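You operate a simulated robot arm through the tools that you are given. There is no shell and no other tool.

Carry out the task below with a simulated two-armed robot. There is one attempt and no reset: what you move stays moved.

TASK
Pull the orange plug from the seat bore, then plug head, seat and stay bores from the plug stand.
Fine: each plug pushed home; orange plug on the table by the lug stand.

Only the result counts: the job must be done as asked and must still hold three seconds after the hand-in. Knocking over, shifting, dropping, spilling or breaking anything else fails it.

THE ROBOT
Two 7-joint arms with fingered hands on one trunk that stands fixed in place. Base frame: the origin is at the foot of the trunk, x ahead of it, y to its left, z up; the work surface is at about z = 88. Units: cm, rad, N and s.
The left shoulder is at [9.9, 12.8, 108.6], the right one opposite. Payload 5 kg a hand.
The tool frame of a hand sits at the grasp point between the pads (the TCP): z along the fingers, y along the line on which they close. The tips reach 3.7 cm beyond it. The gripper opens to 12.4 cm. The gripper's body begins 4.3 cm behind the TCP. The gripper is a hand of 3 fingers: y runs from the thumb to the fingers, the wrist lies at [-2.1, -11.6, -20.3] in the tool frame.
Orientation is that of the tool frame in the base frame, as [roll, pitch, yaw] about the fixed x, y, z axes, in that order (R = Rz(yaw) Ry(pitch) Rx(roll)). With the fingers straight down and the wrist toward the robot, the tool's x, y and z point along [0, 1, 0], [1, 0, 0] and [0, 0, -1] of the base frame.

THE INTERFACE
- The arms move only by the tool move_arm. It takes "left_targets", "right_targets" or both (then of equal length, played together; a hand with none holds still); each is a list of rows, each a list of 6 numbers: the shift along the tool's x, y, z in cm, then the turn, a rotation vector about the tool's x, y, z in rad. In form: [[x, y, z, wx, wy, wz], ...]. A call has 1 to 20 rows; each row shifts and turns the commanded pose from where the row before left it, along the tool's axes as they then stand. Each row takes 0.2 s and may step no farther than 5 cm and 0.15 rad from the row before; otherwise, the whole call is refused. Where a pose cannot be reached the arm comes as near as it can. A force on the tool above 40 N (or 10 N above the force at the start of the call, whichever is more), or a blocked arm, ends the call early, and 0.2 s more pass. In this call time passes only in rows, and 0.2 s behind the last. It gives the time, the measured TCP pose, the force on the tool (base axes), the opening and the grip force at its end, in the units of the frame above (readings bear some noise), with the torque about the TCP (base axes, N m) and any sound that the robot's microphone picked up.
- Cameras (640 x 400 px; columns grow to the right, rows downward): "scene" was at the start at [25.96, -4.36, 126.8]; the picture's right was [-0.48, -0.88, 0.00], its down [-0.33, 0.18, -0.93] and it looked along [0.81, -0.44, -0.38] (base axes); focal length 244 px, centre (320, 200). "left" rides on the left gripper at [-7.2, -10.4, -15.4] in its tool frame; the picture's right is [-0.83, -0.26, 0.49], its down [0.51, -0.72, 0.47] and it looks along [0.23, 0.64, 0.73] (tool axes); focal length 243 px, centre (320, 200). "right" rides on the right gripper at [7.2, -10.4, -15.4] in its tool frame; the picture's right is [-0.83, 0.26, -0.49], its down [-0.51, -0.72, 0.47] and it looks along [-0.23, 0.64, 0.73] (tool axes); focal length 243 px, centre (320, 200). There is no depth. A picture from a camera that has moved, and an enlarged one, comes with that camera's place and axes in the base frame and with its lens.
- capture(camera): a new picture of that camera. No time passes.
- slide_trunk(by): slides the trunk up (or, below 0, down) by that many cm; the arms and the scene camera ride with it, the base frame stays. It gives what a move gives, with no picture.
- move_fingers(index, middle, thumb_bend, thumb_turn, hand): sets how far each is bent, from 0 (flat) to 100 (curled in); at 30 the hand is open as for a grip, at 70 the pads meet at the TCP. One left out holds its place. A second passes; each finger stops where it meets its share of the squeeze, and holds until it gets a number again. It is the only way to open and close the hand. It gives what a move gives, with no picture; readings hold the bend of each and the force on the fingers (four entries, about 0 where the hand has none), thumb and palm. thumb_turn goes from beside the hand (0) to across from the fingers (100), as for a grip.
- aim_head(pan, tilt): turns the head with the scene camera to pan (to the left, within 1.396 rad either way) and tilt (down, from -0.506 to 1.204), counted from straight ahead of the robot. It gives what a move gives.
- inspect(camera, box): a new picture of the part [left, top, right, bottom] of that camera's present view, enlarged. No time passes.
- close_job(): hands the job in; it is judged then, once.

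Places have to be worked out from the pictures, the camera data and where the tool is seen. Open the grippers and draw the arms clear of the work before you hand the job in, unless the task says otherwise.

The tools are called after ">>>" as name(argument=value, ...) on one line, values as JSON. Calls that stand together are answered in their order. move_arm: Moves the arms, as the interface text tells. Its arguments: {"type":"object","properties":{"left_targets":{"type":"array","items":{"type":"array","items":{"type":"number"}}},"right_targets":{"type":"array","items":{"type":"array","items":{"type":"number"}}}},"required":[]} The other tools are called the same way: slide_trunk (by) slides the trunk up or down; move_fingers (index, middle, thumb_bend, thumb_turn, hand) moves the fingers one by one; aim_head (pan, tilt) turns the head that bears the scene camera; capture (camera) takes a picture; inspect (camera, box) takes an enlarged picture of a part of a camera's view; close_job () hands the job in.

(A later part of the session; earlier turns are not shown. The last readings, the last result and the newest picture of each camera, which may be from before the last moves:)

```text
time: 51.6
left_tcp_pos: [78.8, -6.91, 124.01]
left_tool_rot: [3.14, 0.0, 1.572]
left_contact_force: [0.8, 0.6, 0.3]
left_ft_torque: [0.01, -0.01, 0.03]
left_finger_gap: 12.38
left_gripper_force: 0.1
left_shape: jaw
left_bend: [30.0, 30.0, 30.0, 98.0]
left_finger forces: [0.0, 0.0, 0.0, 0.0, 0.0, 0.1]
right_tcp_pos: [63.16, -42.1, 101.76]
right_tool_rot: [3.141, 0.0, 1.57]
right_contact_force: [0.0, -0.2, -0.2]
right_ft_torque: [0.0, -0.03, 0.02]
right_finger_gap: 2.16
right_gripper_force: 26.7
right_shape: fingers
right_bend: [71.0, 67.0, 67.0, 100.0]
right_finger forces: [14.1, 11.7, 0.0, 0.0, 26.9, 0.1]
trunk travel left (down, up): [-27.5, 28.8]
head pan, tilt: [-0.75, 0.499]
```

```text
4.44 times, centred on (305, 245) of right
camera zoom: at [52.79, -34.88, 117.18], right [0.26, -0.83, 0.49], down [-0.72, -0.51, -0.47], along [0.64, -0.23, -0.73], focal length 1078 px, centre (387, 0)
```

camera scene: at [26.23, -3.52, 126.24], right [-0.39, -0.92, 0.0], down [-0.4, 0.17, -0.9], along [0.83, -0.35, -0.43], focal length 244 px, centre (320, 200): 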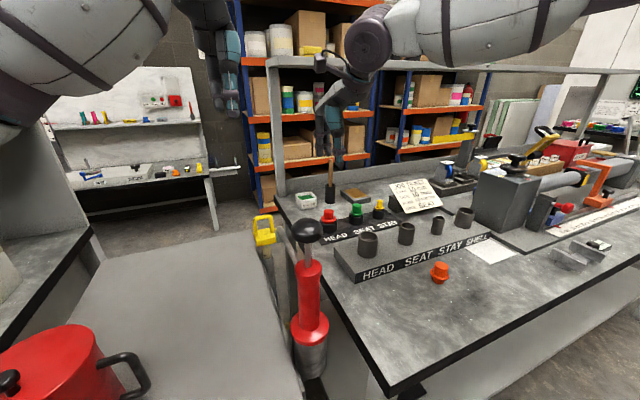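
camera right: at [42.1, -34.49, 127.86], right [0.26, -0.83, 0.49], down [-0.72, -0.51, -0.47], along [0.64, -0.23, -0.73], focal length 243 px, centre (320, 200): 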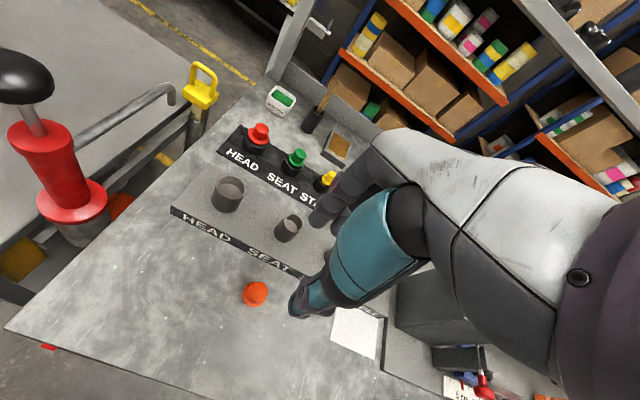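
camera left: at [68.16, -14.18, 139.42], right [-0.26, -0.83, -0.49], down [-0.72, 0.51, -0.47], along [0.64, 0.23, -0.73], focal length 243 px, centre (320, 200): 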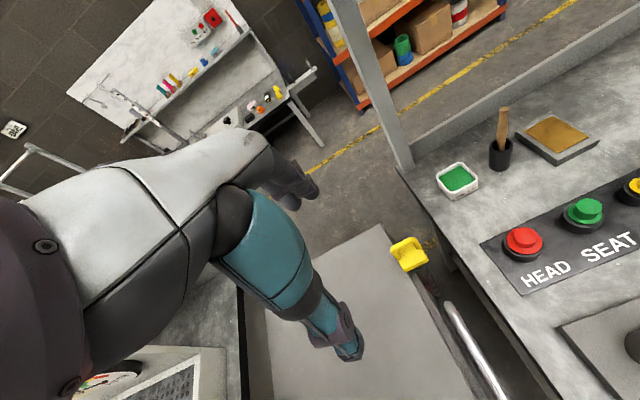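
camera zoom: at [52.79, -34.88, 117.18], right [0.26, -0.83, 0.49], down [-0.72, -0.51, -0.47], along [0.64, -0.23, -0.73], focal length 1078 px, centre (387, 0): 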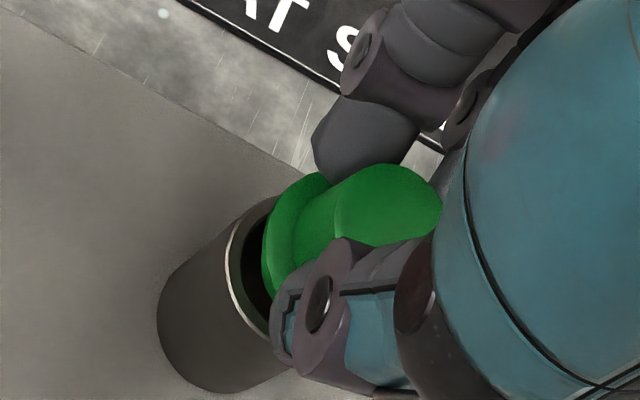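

Now within ~0.1 cm (slightly past in -y). I correct +0.1 in y and keep lowering in small steps.

>>> move_arm(right_targets=[[0.1, 0, 0.2, 0, 0, 0], [0, 0, 0.2, 0, 0, 0], [0, 0, 0.2, 0, 0, 0]])

>>> inspect(camera="scene", box=[295, 175, 335, 215])

>>> inspect(camera="right", box=[260, 200, 350, 290])

```text
time: 52.4
left_tcp_pos: [78.74, -6.87, 123.99]
left_tool_rot: [3.141, 0.001, 1.571]
left_contact_force: [0.4, -0.3, -1.1]
left_ft_torque: [-0.01, 0.01, 0.01]
left_finger_gap: 12.38
left_gripper_force: 0.0
left_shape: jaw
left_bend: [30.0, 30.0, 30.0, 98.0]
left_finger forces: [0.0, 0.0, 0.0, 0.1, 0.1, 0.0]
right_tcp_pos: [63.19, -42.16, 101.22]
right_tool_rot: [3.141, 0.0, 1.571]
right_contact_force: [-0.3, -0.4, 0.0]
right_ft_torque: [0.01, 0.02, -0.01]
right_finger_gap: 2.14
right_gripper_force: 26.3
right_shape: fingers
right_bend: [71.0, 67.0, 67.0, 100.0]
right_finger forces: [14.2, 11.8, 0.0, 0.0, 26.8, 0.1]
trunk travel left (down, up): [-27.5, 28.8]
head pan, tilt: [-0.75, 0.499]
```

```text
10.00 times, centred on (315, 195) of scene
camera zoom: at [24.47, -6.14, 125.78], right [-0.68, -0.73, 0.0], down [-0.35, 0.33, -0.88], along [0.64, -0.6, -0.48], focal length 2437 px, centre (370, 250)
```

zoom: 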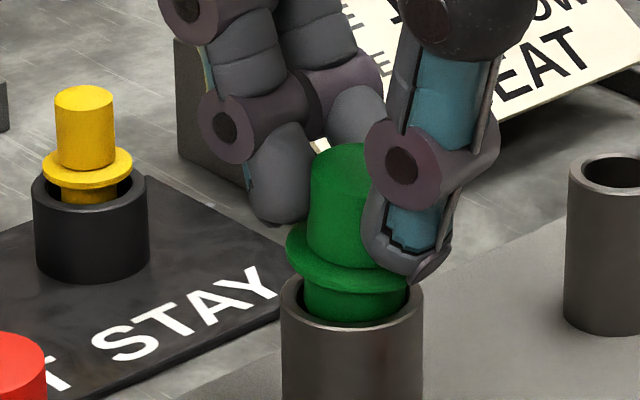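

```text
4.44 times, centred on (305, 245) of right
camera zoom: at [52.77, -34.8, 116.56], right [0.26, -0.83, 0.49], down [-0.72, -0.51, -0.47], along [0.64, -0.23, -0.73], focal length 1078 px, centre (387, 0)
```

zoom: 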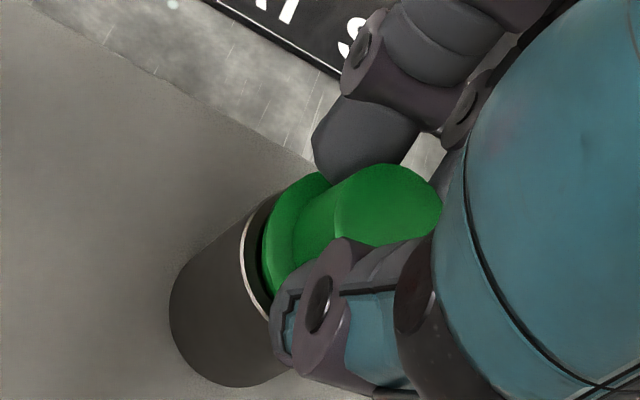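

The stub is entering the seat bore with no force. I keep lowering.

>>> move_arm(right_targets=[[0.05, 0, 0.2, 0, 0, 0], [0, 0, 0.2, 0, 0, 0], [0, 0, 0.2, 0, 0, 0]])

>>> inspect(camera="scene", box=[295, 175, 335, 215])

>>> inspect(camera="right", box=[260, 200, 350, 290])

```text
time: 53.2
left_tcp_pos: [78.76, -6.94, 123.99]
left_tool_rot: [3.142, 0.0, 1.572]
left_contact_force: [-0.7, 0.8, -0.3]
left_ft_torque: [0.01, 0.0, -0.02]
left_finger_gap: 12.37
left_gripper_force: 0.1
left_shape: jaw
left_bend: [30.0, 30.0, 30.0, 98.0]
left_finger forces: [0.0, 0.0, 0.0, 0.0, 0.1, 0.0]
right_tcp_pos: [63.18, -42.07, 100.58]
right_tool_rot: [-3.141, 0.002, 1.571]
right_contact_force: [0.4, 0.0, -0.5]
right_ft_torque: [0.0, 0.01, 0.01]
right_finger_gap: 2.13
right_gripper_force: 26.1
right_shape: fingers
right_bend: [71.0, 67.0, 67.0, 100.0]
right_finger forces: [14.2, 11.9, 0.0, 0.0, 26.8, 0.0]
trunk travel left (down, up): [-27.5, 28.8]
head pan, tilt: [-0.75, 0.499]
```

```text
10.00 times, centred on (315, 195) of scene
camera zoom: at [24.46, -6.15, 125.78], right [-0.68, -0.73, 0.0], down [-0.35, 0.33, -0.88], along [0.64, -0.6, -0.48], focal length 2437 px, centre (370, 250)
```

zoom: 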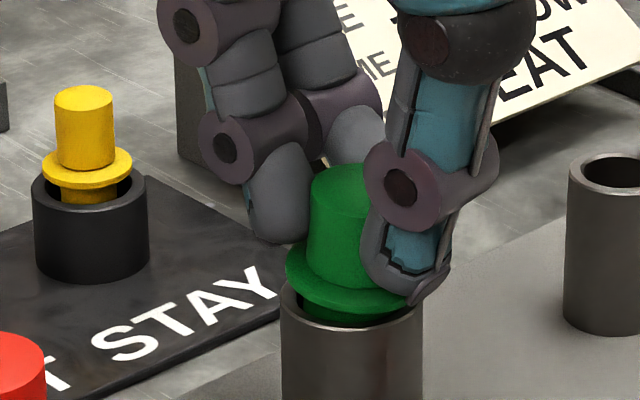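

```text
4.44 times, centred on (305, 245) of right
camera zoom: at [52.74, -34.78, 116.01], right [0.26, -0.83, 0.49], down [-0.72, -0.51, -0.47], along [0.64, -0.23, -0.73], focal length 1078 px, centre (387, 0)
```

zoom: 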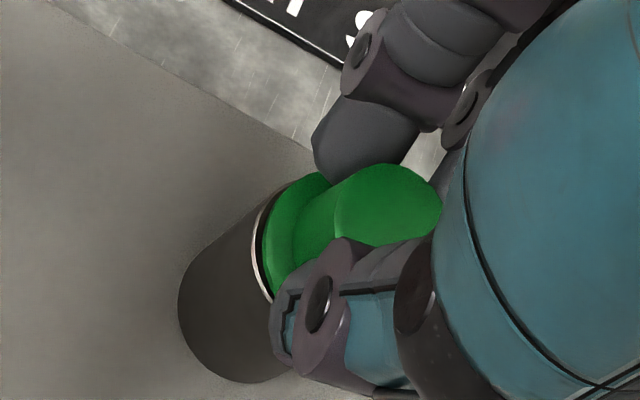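

>>> move_arm(right_targets=[[0, 0, 0.15, 0, 0, 0], [0, 0, 0.15, 0, 0, 0], [0, 0, 0.15, 0, 0, 0]])

>>> inspect(camera="scene", box=[295, 175, 335, 215])

```text
time: 54.0
left_tcp_pos: [78.75, -6.88, 124.04]
left_tool_rot: [3.141, 0.001, 1.57]
left_contact_force: [-0.8, -0.6, 0.2]
left_ft_torque: [-0.03, -0.03, 0.01]
left_finger_gap: 12.36
left_gripper_force: 0.2
left_shape: jaw
left_bend: [30.0, 30.0, 30.0, 98.0]
left_finger forces: [0.1, 0.0, 0.0, 0.1, 0.0, 0.0]
right_tcp_pos: [63.13, -42.02, 100.16]
right_tool_rot: [3.139, -0.001, 1.572]
right_contact_force: [15.6, -3.2, 0.1]
right_ft_torque: [-0.03, -0.18, -0.03]
right_finger_gap: 2.08
right_gripper_force: 26.2
right_shape: fingers
right_bend: [71.0, 66.0, 69.0, 100.0]
right_finger forces: [15.4, 14.7, 0.0, 0.1, 22.2, 0.1]
trunk travel left (down, up): [-27.5, 28.8]
head pan, tilt: [-0.75, 0.499]
```

```text
10.00 times, centred on (315, 195) of scene
camera zoom: at [24.46, -6.15, 125.79], right [-0.68, -0.73, 0.0], down [-0.35, 0.33, -0.88], along [0.64, -0.6, -0.48], focal length 2437 px, centre (370, 250)
```

zoom: 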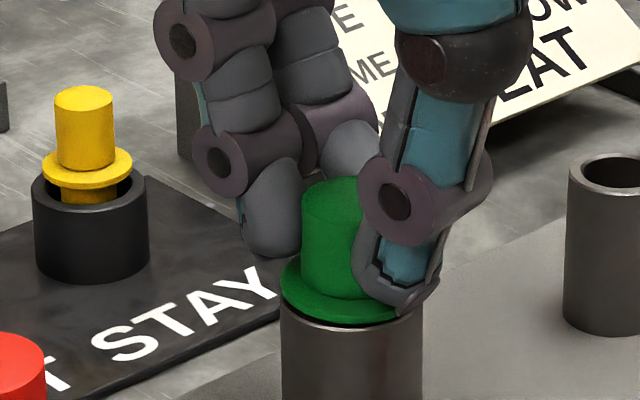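

A side force of +15.6 N in x shows the plug wants to sit a little further in +x. I shift +0.2 in x and press on.

>>> move_arm(right_targets=[[0, 0.2, 0, 0, 0, 0], [0, 0, 0.12, 0, 0, 0], [0, 0, 0.12, 0, 0, 0]])

>>> inspect(camera="scene", box=[295, 175, 335, 215])

>>> inspect(camera="right", box=[260, 200, 350, 290])

```text
time: 54.8
left_tcp_pos: [78.63, -7.02, 124.06]
left_tool_rot: [-3.141, 0.0, 1.57]
left_contact_force: [-0.3, -0.5, 0.6]
left_ft_torque: [0.01, 0.01, -0.02]
left_finger_gap: 12.37
left_gripper_force: 0.1
left_shape: jaw
left_bend: [30.0, 30.0, 30.0, 98.0]
left_finger forces: [0.0, 0.0, 0.0, 0.0, 0.0, 0.0]
right_tcp_pos: [63.3, -41.89, 100.01]
right_tool_rot: [3.14, 0.0, 1.572]
right_contact_force: [2.4, -5.5, 11.0]
right_ft_torque: [-0.18, 0.1, 0.04]
right_finger_gap: 2.1
right_gripper_force: 30.5
right_shape: fingers
right_bend: [71.0, 66.0, 69.0, 100.0]
right_finger forces: [13.8, 18.0, 0.0, 0.0, 28.3, 0.0]
trunk travel left (down, up): [-27.5, 28.8]
head pan, tilt: [-0.75, 0.499]
```

```text
10.00 times, centred on (315, 195) of scene
camera zoom: at [24.4, -6.16, 125.8], right [-0.68, -0.73, 0.0], down [-0.35, 0.33, -0.88], along [0.64, -0.6, -0.48], focal length 2437 px, centre (370, 250)
```

zoom: 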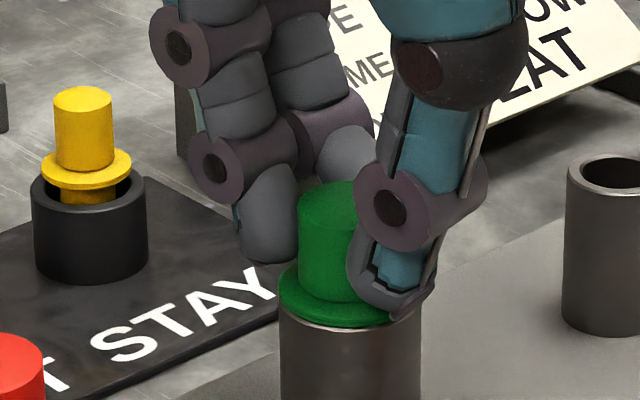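

```text
4.44 times, centred on (305, 245) of right
camera zoom: at [52.82, -34.72, 115.38], right [0.26, -0.83, 0.49], down [-0.72, -0.51, -0.47], along [0.64, -0.23, -0.73], focal length 1078 px, centre (387, 0)
```

zoom: 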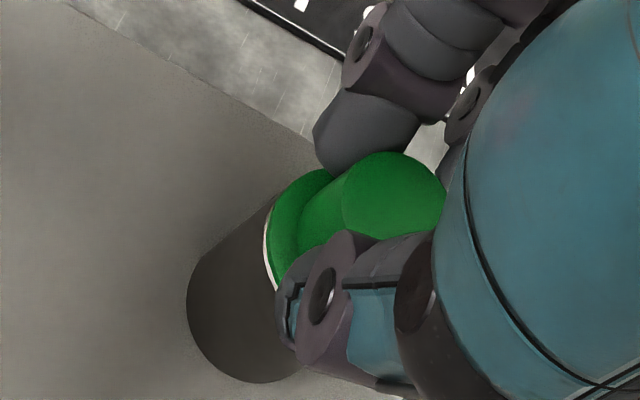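

The flange is down on the rim with 11 N. I push on to about 30 N so the plug is home.

>>> move_arm(right_targets=[[0, 0, 0.12, 0, 0, 0], [0, 0, 0.12, 0, 0, 0]])

>>> inspect(camera="scene", box=[295, 175, 335, 215])

```text
time: 55.4
left_tcp_pos: [78.61, -7.07, 124.15]
left_tool_rot: [3.14, 0.001, 1.57]
left_contact_force: [-0.1, -0.6, -1.0]
left_ft_torque: [-0.02, 0.01, -0.01]
left_finger_gap: 12.37
left_gripper_force: 0.0
left_shape: jaw
left_bend: [30.0, 30.0, 30.0, 98.0]
left_finger forces: [0.0, 0.0, 0.0, 0.1, 0.0, 0.0]
right_tcp_pos: [63.27, -42.01, 99.91]
right_tool_rot: [3.136, 0.001, 1.571]
right_contact_force: [4.8, -11.4, 26.4]
right_ft_torque: [-0.37, -0.05, 0.01]
right_finger_gap: 2.06
right_gripper_force: 33.4
right_shape: fingers
right_bend: [71.0, 72.0, 69.0, 100.0]
right_finger forces: [14.5, 23.2, 0.0, 0.1, 30.1, 0.0]
trunk travel left (down, up): [-27.5, 28.8]
head pan, tilt: [-0.75, 0.499]
```

```text
10.00 times, centred on (315, 195) of scene
camera zoom: at [24.29, -6.14, 125.83], right [-0.68, -0.73, 0.0], down [-0.35, 0.33, -0.88], along [0.64, -0.6, -0.48], focal length 2437 px, centre (370, 250)
```

zoom: 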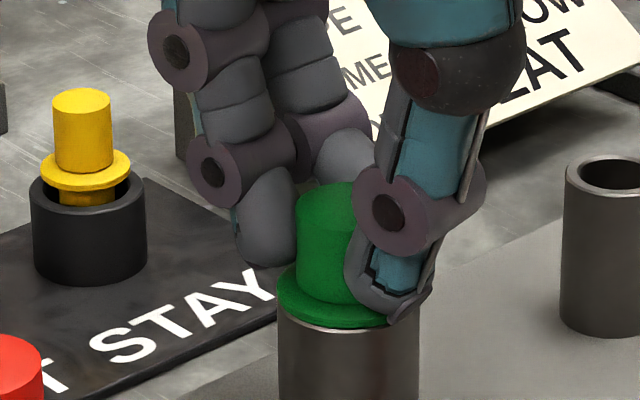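

26 N of push reached. I relax, open the hand and check how the green plug sits.

>>> move_arm(right_targets=[[0, 0, -0.2, 0, 0, 0]])

>>> move_fingers(hand="right", index=48, middle=48, thumb_bend=46, thumb_turn=100)

>>> inspect(camera="scene", box=[285, 165, 345, 225])

>>> inspect(camera="right", box=[240, 180, 380, 320])

```text
time: 55.8
left_tcp_pos: [78.58, -6.92, 124.18]
left_tool_rot: [3.142, 0.0, 1.571]
left_contact_force: [-0.5, -0.5, -0.5]
left_ft_torque: [-0.03, 0.01, 0.01]
left_finger_gap: 12.4
left_gripper_force: 0.1
left_shape: jaw
left_bend: [30.0, 30.0, 30.0, 98.0]
left_finger forces: [0.0, 0.0, 0.1, 0.1, 0.0, 0.1]
right_tcp_pos: [63.23, -42.04, 100.01]
right_tool_rot: [3.141, -0.001, 1.57]
right_contact_force: [8.7, -9.5, 22.5]
right_ft_torque: [-0.32, -0.2, 0.03]
right_finger_gap: 2.05
right_gripper_force: 33.2
right_shape: fingers
right_bend: [71.0, 72.0, 69.0, 100.0]
right_finger forces: [15.5, 21.8, 0.0, 0.1, 28.2, 0.0]
trunk travel left (down, up): [-27.5, 28.8]
head pan, tilt: [-0.75, 0.499]
```

```text
time: 56.8
left_tcp_pos: [78.68, -6.99, 123.84]
left_tool_rot: [-3.14, 0.0, 1.57]
left_contact_force: [-0.7, -0.1, 0.1]
left_ft_torque: [-0.01, 0.05, 0.04]
left_finger_gap: 12.37
left_gripper_force: 0.1
left_shape: jaw
left_bend: [30.0, 30.0, 30.0, 98.0]
left_finger forces: [0.0, 0.1, 0.0, 0.0, 0.0, 0.1]
right_tcp_pos: [63.28, -41.94, 99.8]
right_tool_rot: [-3.141, -0.001, 1.57]
right_contact_force: [-0.3, -0.4, -0.1]
right_ft_torque: [0.01, 0.01, 0.01]
right_finger_gap: 7.63
right_gripper_force: 0.0
right_shape: fingers
right_bend: [48.0, 48.0, 46.0, 100.0]
right_finger forces: [0.1, 0.0, 0.1, 0.1, 0.0, 0.0]
trunk travel left (down, up): [-27.5, 28.8]
head pan, tilt: [-0.75, 0.499]
```

```text
6.67 times, centred on (315, 195) of scene
camera zoom: at [24.5, -6.15, 125.77], right [-0.68, -0.73, 0.0], down [-0.35, 0.33, -0.88], along [0.64, -0.6, -0.48], focal length 1624 px, centre (353, 233)
```

zoom: 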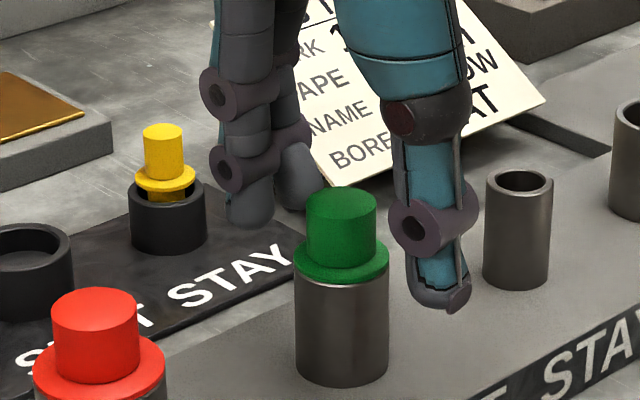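

```text
2.86 times, centred on (310, 250) of right
camera zoom: at [52.91, -34.72, 115.21], right [0.26, -0.83, 0.49], down [-0.72, -0.51, -0.47], along [0.64, -0.23, -0.73], focal length 693 px, centre (349, 57)
```

zoom: 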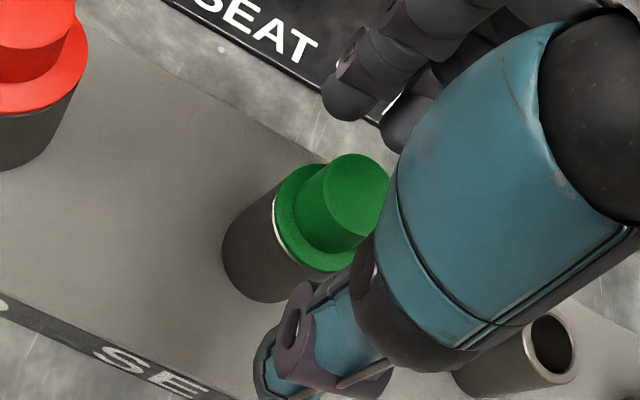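

Green sits flush on the seat bore, level. I raise the hand and move above the yellow plug at about (79.65, -45.75).

>>> move_arm(right_targets=[[0, 0, -1, 0, 0, 0], [0, 0, -2.5, 0, 0, 0], [0, 0, -4.5, 0, 0, 0], [0, 0, -4.5, 0, 0, 0], [-1, 4.1, 0, 0, 0, 0], [-1, 4.1, 0, 0, 0, 0], [-1, 4.1, 0, 0, 0, 0], [-0.9, 4.1, 0, 0, 0, 0], [0, 0, 4, 0, 0, 0], [0, 0, 4, 0, 0, 0], [0, 0, 3, 0, 0, 0]])

>>> aim_head(pan=-0.65, tilt=0.45)

>>> inspect(camera="scene", box=[260, 110, 400, 230])

>>> inspect(camera="right", box=[220, 160, 380, 320])

```text
time: 59.2
left_tcp_pos: [78.8, -7.03, 123.9]
left_tool_rot: [-3.141, -0.001, 1.572]
left_contact_force: [-0.1, 0.2, 0.0]
left_ft_torque: [0.01, 0.02, -0.03]
left_finger_gap: 12.39
left_gripper_force: 0.1
left_shape: jaw
left_bend: [30.0, 30.0, 30.0, 98.0]
left_finger forces: [0.0, 0.1, 0.1, 0.0, 0.1, 0.0]
right_tcp_pos: [79.83, -45.78, 101.29]
right_tool_rot: [3.141, 0.001, 1.57]
right_contact_force: [0.4, -1.1, 0.3]
right_ft_torque: [0.0, 0.02, 0.02]
right_finger_gap: 7.68
right_gripper_force: 0.1
right_shape: fingers
right_bend: [48.0, 48.0, 46.0, 100.0]
right_finger forces: [0.1, 0.0, 0.0, 0.1, 0.0, 0.1]
trunk travel left (down, up): [-27.5, 28.8]
head pan, tilt: [-0.75, 0.499]
```

```text
time: 59.8
left_tcp_pos: [78.71, -6.95, 123.96]
left_tool_rot: [-3.141, 0.002, 1.57]
left_contact_force: [0.3, 0.1, 0.7]
left_ft_torque: [-0.01, 0.0, -0.01]
left_finger_gap: 12.38
left_gripper_force: 0.0
left_shape: jaw
left_bend: [30.0, 30.0, 30.0, 98.0]
left_finger forces: [0.0, 0.1, 0.0, 0.0, 0.1, 0.0]
right_tcp_pos: [79.74, -45.72, 101.42]
right_tool_rot: [3.141, -0.001, 1.573]
right_contact_force: [-0.4, -1.3, -0.8]
right_ft_torque: [0.03, 0.03, 0.0]
right_finger_gap: 7.63
right_gripper_force: 0.0
right_shape: fingers
right_bend: [48.0, 48.0, 46.0, 100.0]
right_finger forces: [0.0, 0.1, 0.1, 0.0, 0.0, 0.0]
trunk travel left (down, up): [-27.5, 28.8]
head pan, tilt: [-0.649, 0.45]
```

```text
3.33 times, centred on (330, 170) of scene
camera zoom: at [25.09, -5.5, 126.24], right [-0.6, -0.8, 0.0], down [-0.35, 0.26, -0.9], along [0.72, -0.54, -0.44], focal length 812 px, centre (287, 300)
```

zoom: 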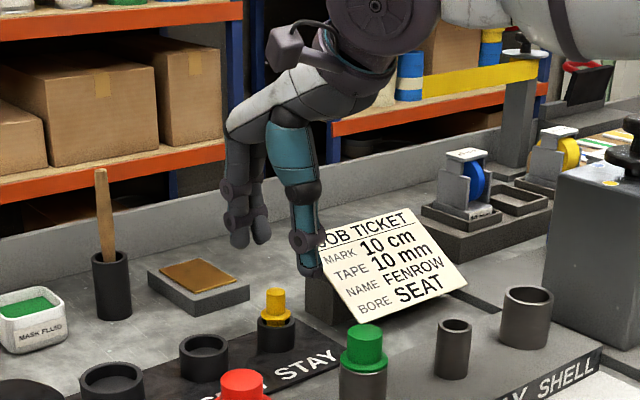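

```text
2.50 times, centred on (300, 240) of right
camera zoom: at [69.32, -38.57, 116.75], right [0.26, -0.83, 0.49], down [-0.72, -0.51, -0.47], along [0.64, -0.23, -0.73], focal length 606 px, centre (370, 100)
```

zoom: 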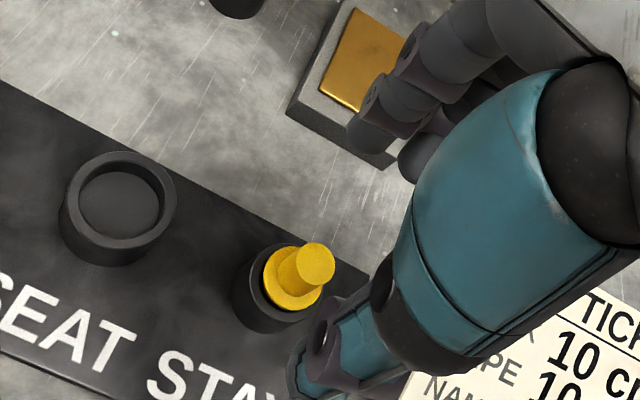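

The wrist view puts the yellow knob at about (79.9, -45.8), nearly centred under the hand. I descend to grip height and pre-close.

>>> move_arm(right_targets=[[0, 0.1, 2, 0, 0, 0], [0, 0, 1.9, 0, 0, 0], [0, 0, 1, 0, 0, 0]])

>>> move_fingers(hand="right", index=58, middle=58, thumb_bend=58, thumb_turn=100)

>>> inspect(camera="scene", box=[295, 165, 355, 215])

>>> inspect(camera="right", box=[260, 180, 370, 290])

```text
time: 60.6
left_tcp_pos: [78.79, -6.78, 124.01]
left_tool_rot: [3.141, 0.0, 1.57]
left_contact_force: [1.0, 0.3, -0.6]
left_ft_torque: [-0.01, 0.0, 0.01]
left_finger_gap: 12.37
left_gripper_force: 0.1
left_shape: jaw
left_bend: [30.0, 30.0, 30.0, 98.0]
left_finger forces: [0.0, 0.0, 0.1, 0.0, 0.0, 0.0]
right_tcp_pos: [79.9, -45.83, 96.49]
right_tool_rot: [3.141, -0.001, 1.57]
right_contact_force: [0.2, -0.1, 0.2]
right_ft_torque: [0.01, 0.0, 0.0]
right_finger_gap: 7.63
right_gripper_force: 0.1
right_shape: fingers
right_bend: [48.0, 48.0, 46.0, 100.0]
right_finger forces: [0.0, 0.0, 0.0, 0.0, 0.1, 0.0]
trunk travel left (down, up): [-27.5, 28.8]
head pan, tilt: [-0.649, 0.45]
```

```text
time: 61.6
left_tcp_pos: [78.74, -7.01, 124.0]
left_tool_rot: [3.14, 0.0, 1.571]
left_contact_force: [0.2, -0.1, -0.6]
left_ft_torque: [0.0, 0.02, -0.03]
left_finger_gap: 12.37
left_gripper_force: 0.0
left_shape: jaw
left_bend: [30.0, 30.0, 30.0, 98.0]
left_finger forces: [0.1, 0.0, 0.1, 0.0, 0.1, 0.0]
right_tcp_pos: [79.88, -45.87, 96.39]
right_tool_rot: [3.141, -0.001, 1.572]
right_contact_force: [0.5, 0.7, 1.1]
right_ft_torque: [-0.02, 0.01, -0.03]
right_finger_gap: 4.66
right_gripper_force: 0.1
right_shape: fingers
right_bend: [57.0, 57.0, 57.0, 100.0]
right_finger forces: [0.1, 0.1, 0.0, 0.0, 0.0, 0.1]
trunk travel left (down, up): [-27.5, 28.8]
head pan, tilt: [-0.649, 0.45]
```

```text
8.00 times, centred on (325, 190) of scene
camera zoom: at [25.12, -5.5, 126.23], right [-0.6, -0.8, 0.0], down [-0.35, 0.26, -0.9], along [0.72, -0.54, -0.44], focal length 1949 px, centre (280, 280)
```

zoom: 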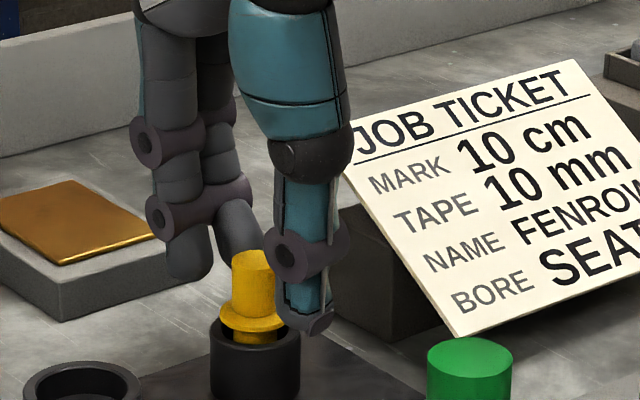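

```text
3.64 times, centred on (315, 235) of right
camera zoom: at [69.43, -38.53, 111.86], right [0.26, -0.83, 0.49], down [-0.72, -0.51, -0.47], along [0.64, -0.23, -0.73], focal length 882 px, centre (338, 73)
```

zoom: 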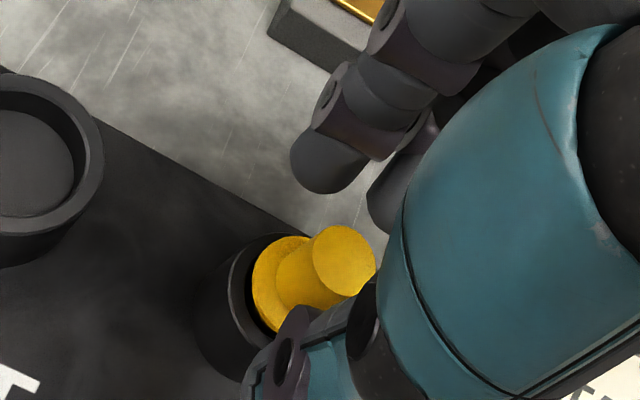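

The yellow knob lies centred between the fingertips and the thumb. I squeeze.

>>> move_fingers(hand="right", index=80, middle=80, thumb_bend=80, thumb_turn=100)

>>> inspect(camera="scene", box=[295, 165, 355, 215])

>>> inspect(camera="right", box=[260, 180, 370, 290])

```text
time: 62.6
left_tcp_pos: [78.64, -7.0, 124.09]
left_tool_rot: [-3.141, 0.001, 1.573]
left_contact_force: [0.9, 0.6, -0.9]
left_ft_torque: [0.0, -0.03, 0.03]
left_finger_gap: 12.39
left_gripper_force: 0.1
left_shape: jaw
left_bend: [30.0, 30.0, 30.0, 98.0]
left_finger forces: [0.0, 0.0, 0.1, 0.1, 0.1, 0.0]
right_tcp_pos: [79.81, -45.77, 96.48]
right_tool_rot: [-3.141, -0.001, 1.57]
right_contact_force: [-0.6, 0.5, 0.1]
right_ft_torque: [0.03, -0.02, 0.0]
right_finger_gap: 1.26
right_gripper_force: 18.5
right_shape: fingers
right_bend: [73.0, 79.0, 71.0, 100.0]
right_finger forces: [17.1, 0.0, 0.0, 0.0, 20.8, 0.0]
trunk travel left (down, up): [-27.5, 28.8]
head pan, tilt: [-0.649, 0.45]
```

```text
8.00 times, centred on (325, 190) of scene
camera zoom: at [25.13, -5.5, 126.23], right [-0.6, -0.8, 0.0], down [-0.35, 0.26, -0.9], along [0.72, -0.54, -0.44], focal length 1949 px, centre (280, 280)
```

zoom: 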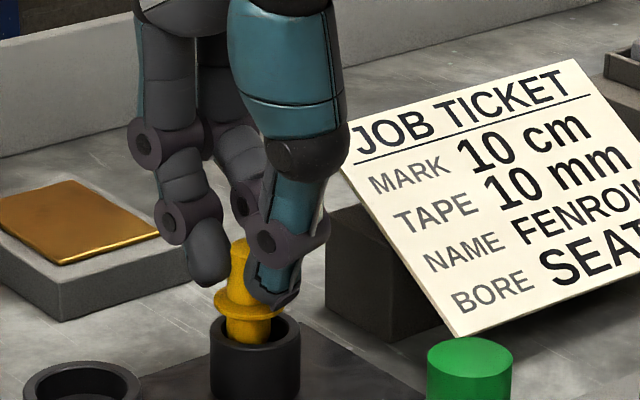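

```text
3.64 times, centred on (315, 235) of right
camera zoom: at [69.44, -38.54, 111.86], right [0.26, -0.83, 0.49], down [-0.72, -0.51, -0.47], along [0.64, -0.23, -0.73], focal length 882 px, centre (338, 73)
```

zoom: 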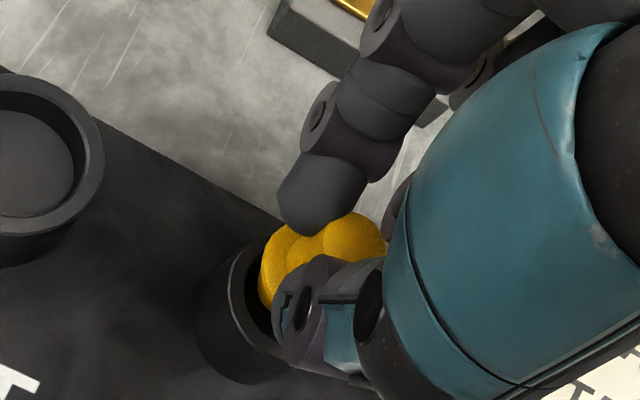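

Only index and thumb hold it; the middle finger passed by. I reopen, let the plug settle, and look before regripping.

>>> move_fingers(hand="right", index=54, middle=54, thumb_bend=54, thumb_turn=100)

>>> inspect(camera="scene", box=[295, 165, 355, 215])

>>> inspect(camera="right", box=[260, 180, 370, 290])

```text
time: 63.6
left_tcp_pos: [78.74, -6.83, 124.09]
left_tool_rot: [3.141, -0.001, 1.569]
left_contact_force: [0.5, -1.1, 0.0]
left_ft_torque: [-0.04, 0.0, -0.01]
left_finger_gap: 12.35
left_gripper_force: 0.1
left_shape: jaw
left_bend: [30.0, 30.0, 30.0, 98.0]
left_finger forces: [0.1, 0.1, 0.0, 0.0, 0.1, 0.0]
right_tcp_pos: [79.83, -45.66, 96.39]
right_tool_rot: [3.141, 0.0, 1.57]
right_contact_force: [-0.1, 0.2, 0.1]
right_ft_torque: [0.03, 0.03, 0.0]
right_finger_gap: 5.49
right_gripper_force: 0.1
right_shape: fingers
right_bend: [54.0, 54.0, 54.0, 100.0]
right_finger forces: [0.0, 0.0, 0.1, 0.0, 0.0, 0.0]
trunk travel left (down, up): [-27.5, 28.8]
head pan, tilt: [-0.649, 0.45]
```

```text
8.00 times, centred on (325, 190) of scene
camera zoom: at [25.16, -5.52, 126.22], right [-0.6, -0.8, 0.0], down [-0.35, 0.26, -0.9], along [0.72, -0.54, -0.44], focal length 1949 px, centre (280, 280)
```

zoom: 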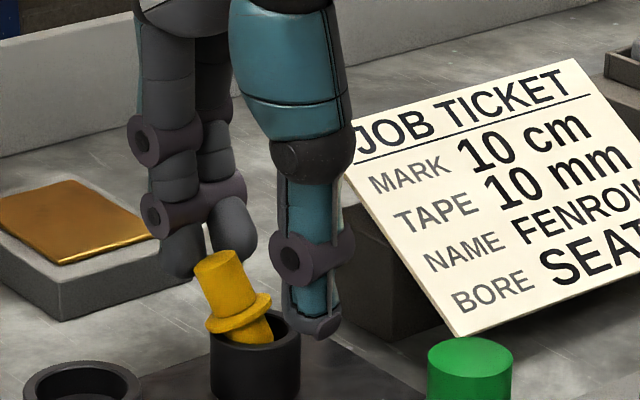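

```text
3.64 times, centred on (315, 235) of right
camera zoom: at [69.46, -38.55, 111.83], right [0.26, -0.83, 0.49], down [-0.72, -0.51, -0.47], along [0.64, -0.23, -0.73], focal length 882 px, centre (338, 73)
```

zoom: 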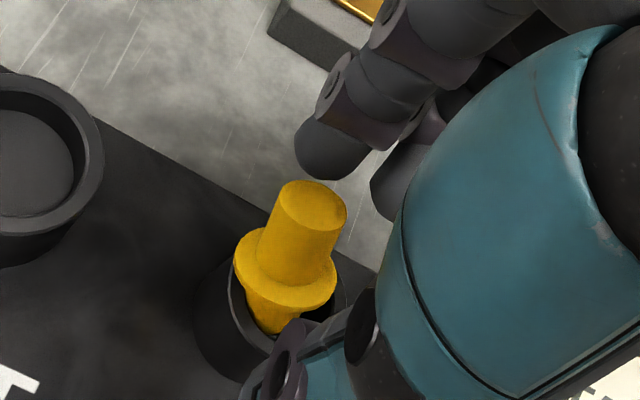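

The yellow plug now leans about 18° in its cup, toward +y. I will straighten it with a gentle nudge: raise the hand, close it into a compact beak, and come down on the +y side of the knob.

>>> move_arm(right_targets=[[0, 0, -1, 0, 0, 0], [0, 0, -3, 0, 0, 0], [0, 0, -4, 0, 0, 0]])

>>> inspect(camera="scene", box=[280, 165, 360, 225])

>>> inspect(camera="right", box=[220, 180, 360, 320])

```text
time: 64.4
left_tcp_pos: [78.62, -6.85, 124.12]
left_tool_rot: [-3.141, 0.0, 1.574]
left_contact_force: [-0.6, -0.6, -0.3]
left_ft_torque: [-0.03, 0.0, 0.01]
left_finger_gap: 12.37
left_gripper_force: 0.2
left_shape: jaw
left_bend: [30.0, 30.0, 30.0, 98.0]
left_finger forces: [0.0, 0.0, 0.0, 0.1, 0.0, 0.0]
right_tcp_pos: [79.75, -45.56, 104.71]
right_tool_rot: [-3.141, -0.002, 1.571]
right_contact_force: [-0.6, 0.6, 0.5]
right_ft_torque: [0.01, 0.02, 0.02]
right_finger_gap: 5.51
right_gripper_force: 0.0
right_shape: fingers
right_bend: [54.0, 54.0, 54.0, 100.0]
right_finger forces: [0.1, 0.0, 0.0, 0.1, 0.0, 0.0]
trunk travel left (down, up): [-27.5, 28.8]
head pan, tilt: [-0.649, 0.45]
```

```text
6.67 times, centred on (320, 195) of scene
camera zoom: at [25.03, -5.41, 126.26], right [-0.6, -0.8, 0.0], down [-0.35, 0.26, -0.9], along [0.72, -0.54, -0.43], focal length 1624 px, centre (320, 233)
```

zoom: 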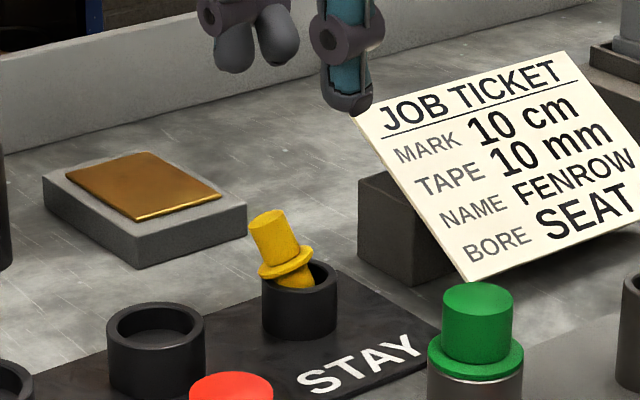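

```text
2.86 times, centred on (290, 250) of right
camera zoom: at [69.25, -38.35, 120.04], right [0.26, -0.83, 0.49], down [-0.72, -0.51, -0.47], along [0.64, -0.23, -0.73], focal length 693 px, centre (406, 57)
```

zoom: 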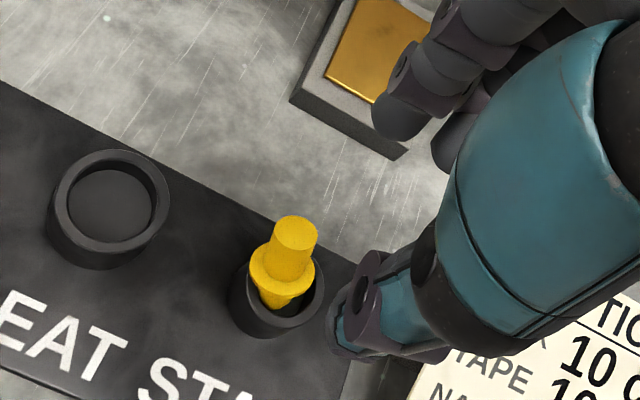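

The yellow plug leans toward (+x, +y), still held in its cup at (79.6, -45.75). I close the hand into a beak, move to its +y side and lower to knob-top height.

>>> move_fingers(hand="right", index=70, middle=70, thumb_bend=68, thumb_turn=100)

>>> move_arm(right_targets=[[2.3, 0, 0, 0, 0, 0], [2.3, 0.1, 0, 0, 0, 0], [0, 0, 3, 0, 0, 0], [0, 0, 3, 0, 0, 0], [0, 0, 1.8, 0, 0, 0]])

>>> inspect(camera="scene", box=[280, 165, 360, 225])

>>> inspect(camera="right", box=[240, 180, 380, 320])

```text
time: 65.4
left_tcp_pos: [78.66, -6.94, 124.06]
left_tool_rot: [-3.14, 0.001, 1.569]
left_contact_force: [0.3, -0.6, -0.2]
left_ft_torque: [-0.01, -0.05, 0.01]
left_finger_gap: 12.38
left_gripper_force: 0.0
left_shape: jaw
left_bend: [30.0, 30.0, 30.0, 98.0]
left_finger forces: [0.0, 0.0, 0.0, 0.0, 0.1, 0.1]
right_tcp_pos: [79.76, -45.73, 104.69]
right_tool_rot: [-3.141, 0.0, 1.571]
right_contact_force: [0.1, 0.4, -0.2]
right_ft_torque: [-0.04, 0.04, 0.0]
right_finger_gap: 1.07
right_gripper_force: 0.1
right_shape: fingers
right_bend: [70.0, 70.0, 68.0, 100.0]
right_finger forces: [0.0, 0.0, 0.1, 0.1, 0.1, 0.1]
trunk travel left (down, up): [-27.5, 28.8]
head pan, tilt: [-0.649, 0.45]
```

```text
time: 66.6
left_tcp_pos: [78.79, -6.82, 124.06]
left_tool_rot: [3.14, 0.0, 1.572]
left_contact_force: [0.2, -0.3, 0.5]
left_ft_torque: [0.01, 0.01, -0.01]
left_finger_gap: 12.34
left_gripper_force: 0.1
left_shape: jaw
left_bend: [30.0, 30.0, 30.0, 98.0]
left_finger forces: [0.0, 0.0, 0.1, 0.0, 0.0, 0.0]
right_tcp_pos: [79.88, -41.19, 96.62]
right_tool_rot: [-3.141, -0.002, 1.571]
right_contact_force: [0.2, 0.1, 0.8]
right_ft_torque: [0.04, 0.03, 0.01]
right_finger_gap: 1.04
right_gripper_force: 0.1
right_shape: fingers
right_bend: [70.0, 70.0, 68.0, 100.0]
right_finger forces: [0.0, 0.0, 0.0, 0.0, 0.0, 0.0]
trunk travel left (down, up): [-27.5, 28.8]
head pan, tilt: [-0.649, 0.45]
```

```text
6.67 times, centred on (320, 195) of scene
camera zoom: at [25.13, -5.51, 126.23], right [-0.6, -0.8, 0.0], down [-0.35, 0.26, -0.9], along [0.72, -0.54, -0.44], focal length 1624 px, centre (320, 233)
```

zoom: 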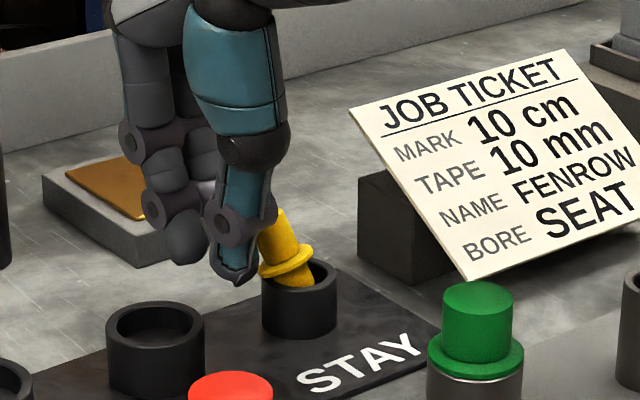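

```text
2.86 times, centred on (310, 250) of right
camera zoom: at [69.47, -34.01, 112.06], right [0.26, -0.83, 0.49], down [-0.72, -0.51, -0.47], along [0.64, -0.23, -0.73], focal length 693 px, centre (349, 57)
```

zoom: 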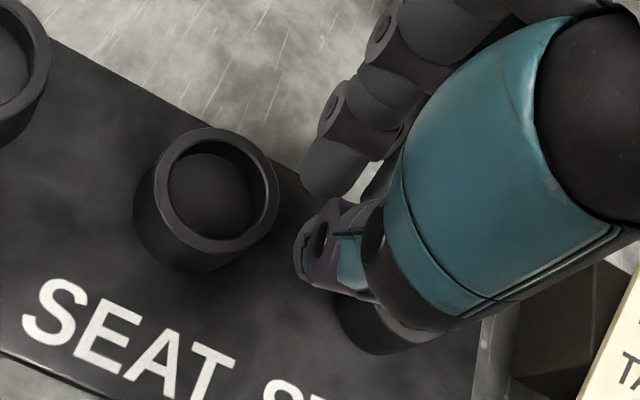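

The beak is beside the knob. I nudge toward -y in small steps and look.

>>> move_arm(right_targets=[[-0.3, 0, 0, 0, 0, 0], [-0.3, 0, 0, 0, 0, 0]])

>>> inspect(camera="scene", box=[290, 170, 350, 215])

```text
time: 67.2
left_tcp_pos: [78.76, -7.0, 123.97]
left_tool_rot: [3.141, 0.0, 1.572]
left_contact_force: [-0.1, -0.7, 0.6]
left_ft_torque: [-0.01, -0.05, 0.02]
left_finger_gap: 12.34
left_gripper_force: 0.0
left_shape: jaw
left_bend: [30.0, 30.0, 30.0, 98.0]
left_finger forces: [0.0, 0.0, 0.0, 0.0, 0.1, 0.0]
right_tcp_pos: [79.9, -41.97, 96.73]
right_tool_rot: [3.141, 0.0, 1.571]
right_contact_force: [0.4, -0.3, -0.1]
right_ft_torque: [0.0, -0.01, 0.03]
right_finger_gap: 1.05
right_gripper_force: 0.0
right_shape: fingers
right_bend: [70.0, 70.0, 68.0, 100.0]
right_finger forces: [0.0, 0.1, 0.0, 0.0, 0.0, 0.0]
trunk travel left (down, up): [-27.5, 28.8]
head pan, tilt: [-0.649, 0.45]
```

```text
8.89 times, centred on (320, 192) of scene
camera zoom: at [25.13, -5.52, 126.23], right [-0.6, -0.8, 0.0], down [-0.35, 0.26, -0.9], along [0.72, -0.54, -0.44], focal length 2166 px, centre (320, 267)
```

zoom: 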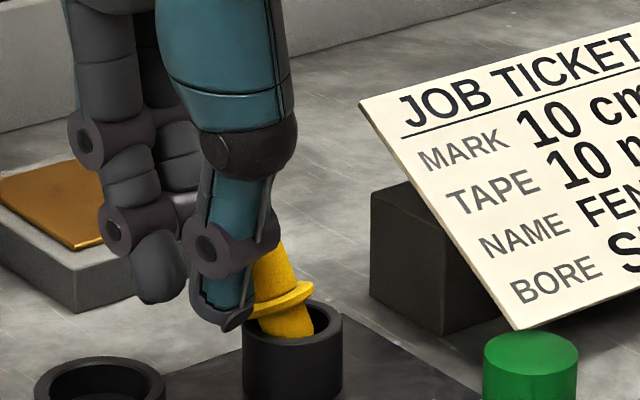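

>>> move_arm(right_targets=[[-0.2, 0, 0, 0, 0, 0], [-0.2, 0, 0, 0, 0, 0]])

>>> inspect(camera="scene", box=[290, 170, 350, 215])

>>> capture(camera="right")

```text
time: 67.8
left_tcp_pos: [78.66, -6.92, 123.98]
left_tool_rot: [3.141, -0.001, 1.571]
left_contact_force: [-0.3, 0.8, -0.3]
left_ft_torque: [-0.02, 0.01, 0.0]
left_finger_gap: 12.39
left_gripper_force: 0.0
left_shape: jaw
left_bend: [30.0, 30.0, 30.0, 98.0]
left_finger forces: [0.0, 0.0, 0.0, 0.1, 0.1, 0.1]
right_tcp_pos: [79.81, -42.32, 96.64]
right_tool_rot: [3.14, 0.0, 1.571]
right_contact_force: [-0.9, 0.7, 0.3]
right_ft_torque: [0.01, 0.0, -0.02]
right_finger_gap: 1.06
right_gripper_force: 0.0
right_shape: fingers
right_bend: [70.0, 70.0, 68.0, 100.0]
right_finger forces: [0.0, 0.0, 0.1, 0.1, 0.1, 0.0]
trunk travel left (down, up): [-27.5, 28.8]
head pan, tilt: [-0.649, 0.45]
```

```text
8.89 times, centred on (320, 192) of scene
camera zoom: at [25.13, -5.5, 126.23], right [-0.6, -0.8, 0.0], down [-0.35, 0.26, -0.9], along [0.72, -0.54, -0.44], focal length 2166 px, centre (320, 267)
```

zoom: 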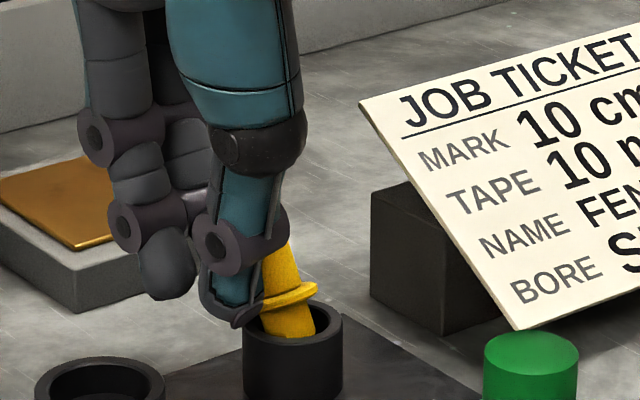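

```text
taken
camera right: at [69.47, -35.03, 112.07], right [0.26, -0.83, 0.49], down [-0.72, -0.51, -0.47], along [0.64, -0.23, -0.73], focal length 243 px, centre (320, 200)
```

right: 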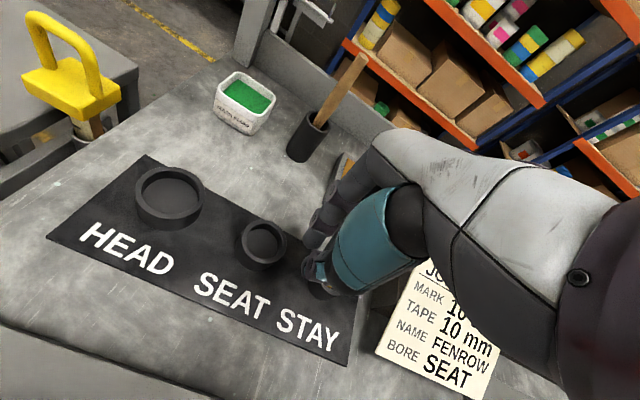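

The plug is starting to straighten. Another small nudge.

>>> move_arm(right_targets=[[-0.2, 0, 0, 0, 0, 0], [-0.15, 0, 0, 0, 0, 0]])

>>> inspect(camera="scene", box=[290, 170, 350, 215])

```text
time: 68.4
left_tcp_pos: [78.78, -6.95, 124.03]
left_tool_rot: [3.141, -0.001, 1.57]
left_contact_force: [0.2, -0.6, -0.8]
left_ft_torque: [0.02, 0.03, 0.01]
left_finger_gap: 12.35
left_gripper_force: 0.0
left_shape: jaw
left_bend: [30.0, 30.0, 30.0, 98.0]
left_finger forces: [0.0, 0.0, 0.0, 0.0, 0.0, 0.0]
right_tcp_pos: [79.88, -42.61, 96.58]
right_tool_rot: [3.141, 0.0, 1.571]
right_contact_force: [-0.1, 0.4, 0.8]
right_ft_torque: [-0.01, 0.03, 0.01]
right_finger_gap: 1.05
right_gripper_force: 0.0
right_shape: fingers
right_bend: [70.0, 70.0, 68.0, 100.0]
right_finger forces: [0.1, 0.1, 0.1, 0.0, 0.0, 0.0]
trunk travel left (down, up): [-27.5, 28.8]
head pan, tilt: [-0.649, 0.45]
```

```text
8.89 times, centred on (320, 192) of scene
camera zoom: at [25.12, -5.5, 126.23], right [-0.6, -0.8, 0.0], down [-0.35, 0.26, -0.9], along [0.72, -0.54, -0.44], focal length 2166 px, centre (320, 267)
```

zoom: 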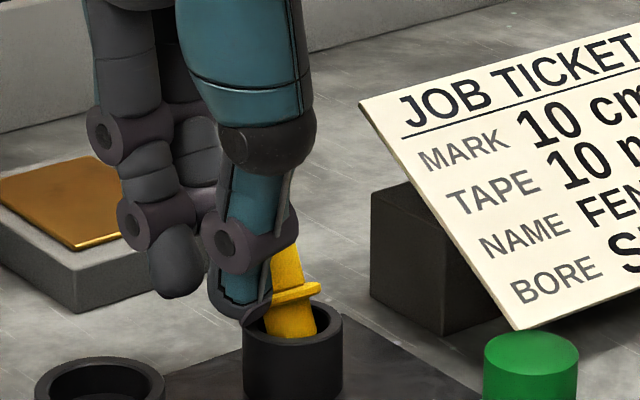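

>>> move_arm(right_targets=[[-0.2, 0, 0, 0, 0, 0], [-0.2, 0, 0, 0, 0, 0]])

>>> inspect(camera="scene", box=[290, 170, 350, 215])

```text
time: 69.0
left_tcp_pos: [78.8, -6.92, 124.11]
left_tool_rot: [-3.14, -0.001, 1.572]
left_contact_force: [-0.8, -0.2, -0.1]
left_ft_torque: [0.01, 0.0, 0.03]
left_finger_gap: 12.39
left_gripper_force: 0.1
left_shape: jaw
left_bend: [30.0, 30.0, 30.0, 98.0]
left_finger forces: [0.0, 0.0, 0.0, 0.0, 0.0, 0.1]
right_tcp_pos: [79.9, -43.0, 96.7]
right_tool_rot: [3.142, 0.0, 1.571]
right_contact_force: [-0.4, 0.7, 0.0]
right_ft_torque: [-0.03, -0.03, 0.02]
right_finger_gap: 1.07
right_gripper_force: 0.0
right_shape: fingers
right_bend: [70.0, 70.0, 68.0, 100.0]
right_finger forces: [0.0, 0.1, 0.0, 0.0, 0.0, 0.0]
trunk travel left (down, up): [-27.5, 28.8]
head pan, tilt: [-0.649, 0.45]
```

```text
8.89 times, centred on (320, 192) of scene
camera zoom: at [25.12, -5.5, 126.23], right [-0.6, -0.8, 0.0], down [-0.35, 0.26, -0.9], along [0.72, -0.54, -0.44], focal length 2166 px, centre (320, 267)
```

zoom: 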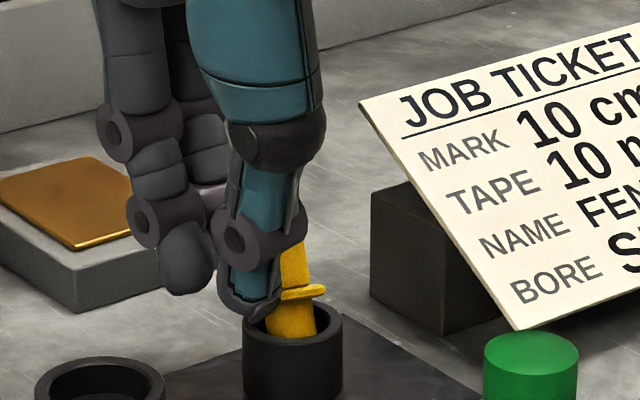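

>>> move_arm(right_targets=[[-0.2, 0, 0, 0, 0, 0], [-0.1, 0, 0, 0, 0, 0]])

>>> inspect(camera="scene", box=[290, 170, 350, 215])

```text
time: 69.6
left_tcp_pos: [78.76, -6.83, 123.98]
left_tool_rot: [-3.141, 0.0, 1.571]
left_contact_force: [0.1, -0.7, -0.2]
left_ft_torque: [-0.04, 0.0, -0.03]
left_finger_gap: 12.36
left_gripper_force: 0.0
left_shape: jaw
left_bend: [30.0, 30.0, 30.0, 98.0]
left_finger forces: [0.0, 0.0, 0.0, 0.0, 0.0, 0.0]
right_tcp_pos: [79.85, -43.33, 96.64]
right_tool_rot: [3.139, 0.001, 1.572]
right_contact_force: [-0.5, 0.1, 0.0]
right_ft_torque: [0.0, 0.02, -0.01]
right_finger_gap: 1.04
right_gripper_force: 0.0
right_shape: fingers
right_bend: [70.0, 70.0, 68.0, 100.0]
right_finger forces: [0.0, 0.1, 0.0, 0.0, 0.0, 0.0]
trunk travel left (down, up): [-27.5, 28.8]
head pan, tilt: [-0.649, 0.45]
```

```text
8.89 times, centred on (320, 192) of scene
camera zoom: at [25.13, -5.49, 126.23], right [-0.6, -0.8, 0.0], down [-0.35, 0.26, -0.9], along [0.72, -0.54, -0.44], focal length 2166 px, centre (320, 267)
```

zoom: 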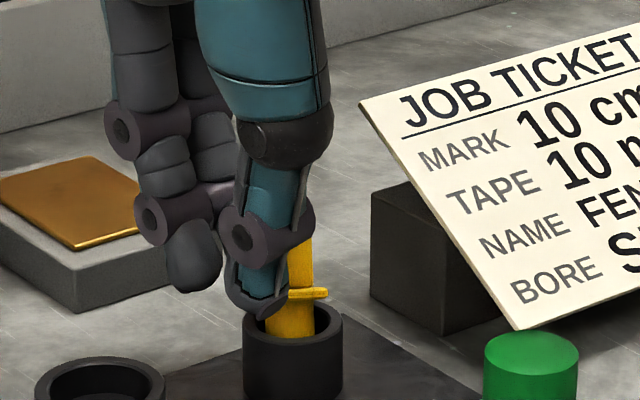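

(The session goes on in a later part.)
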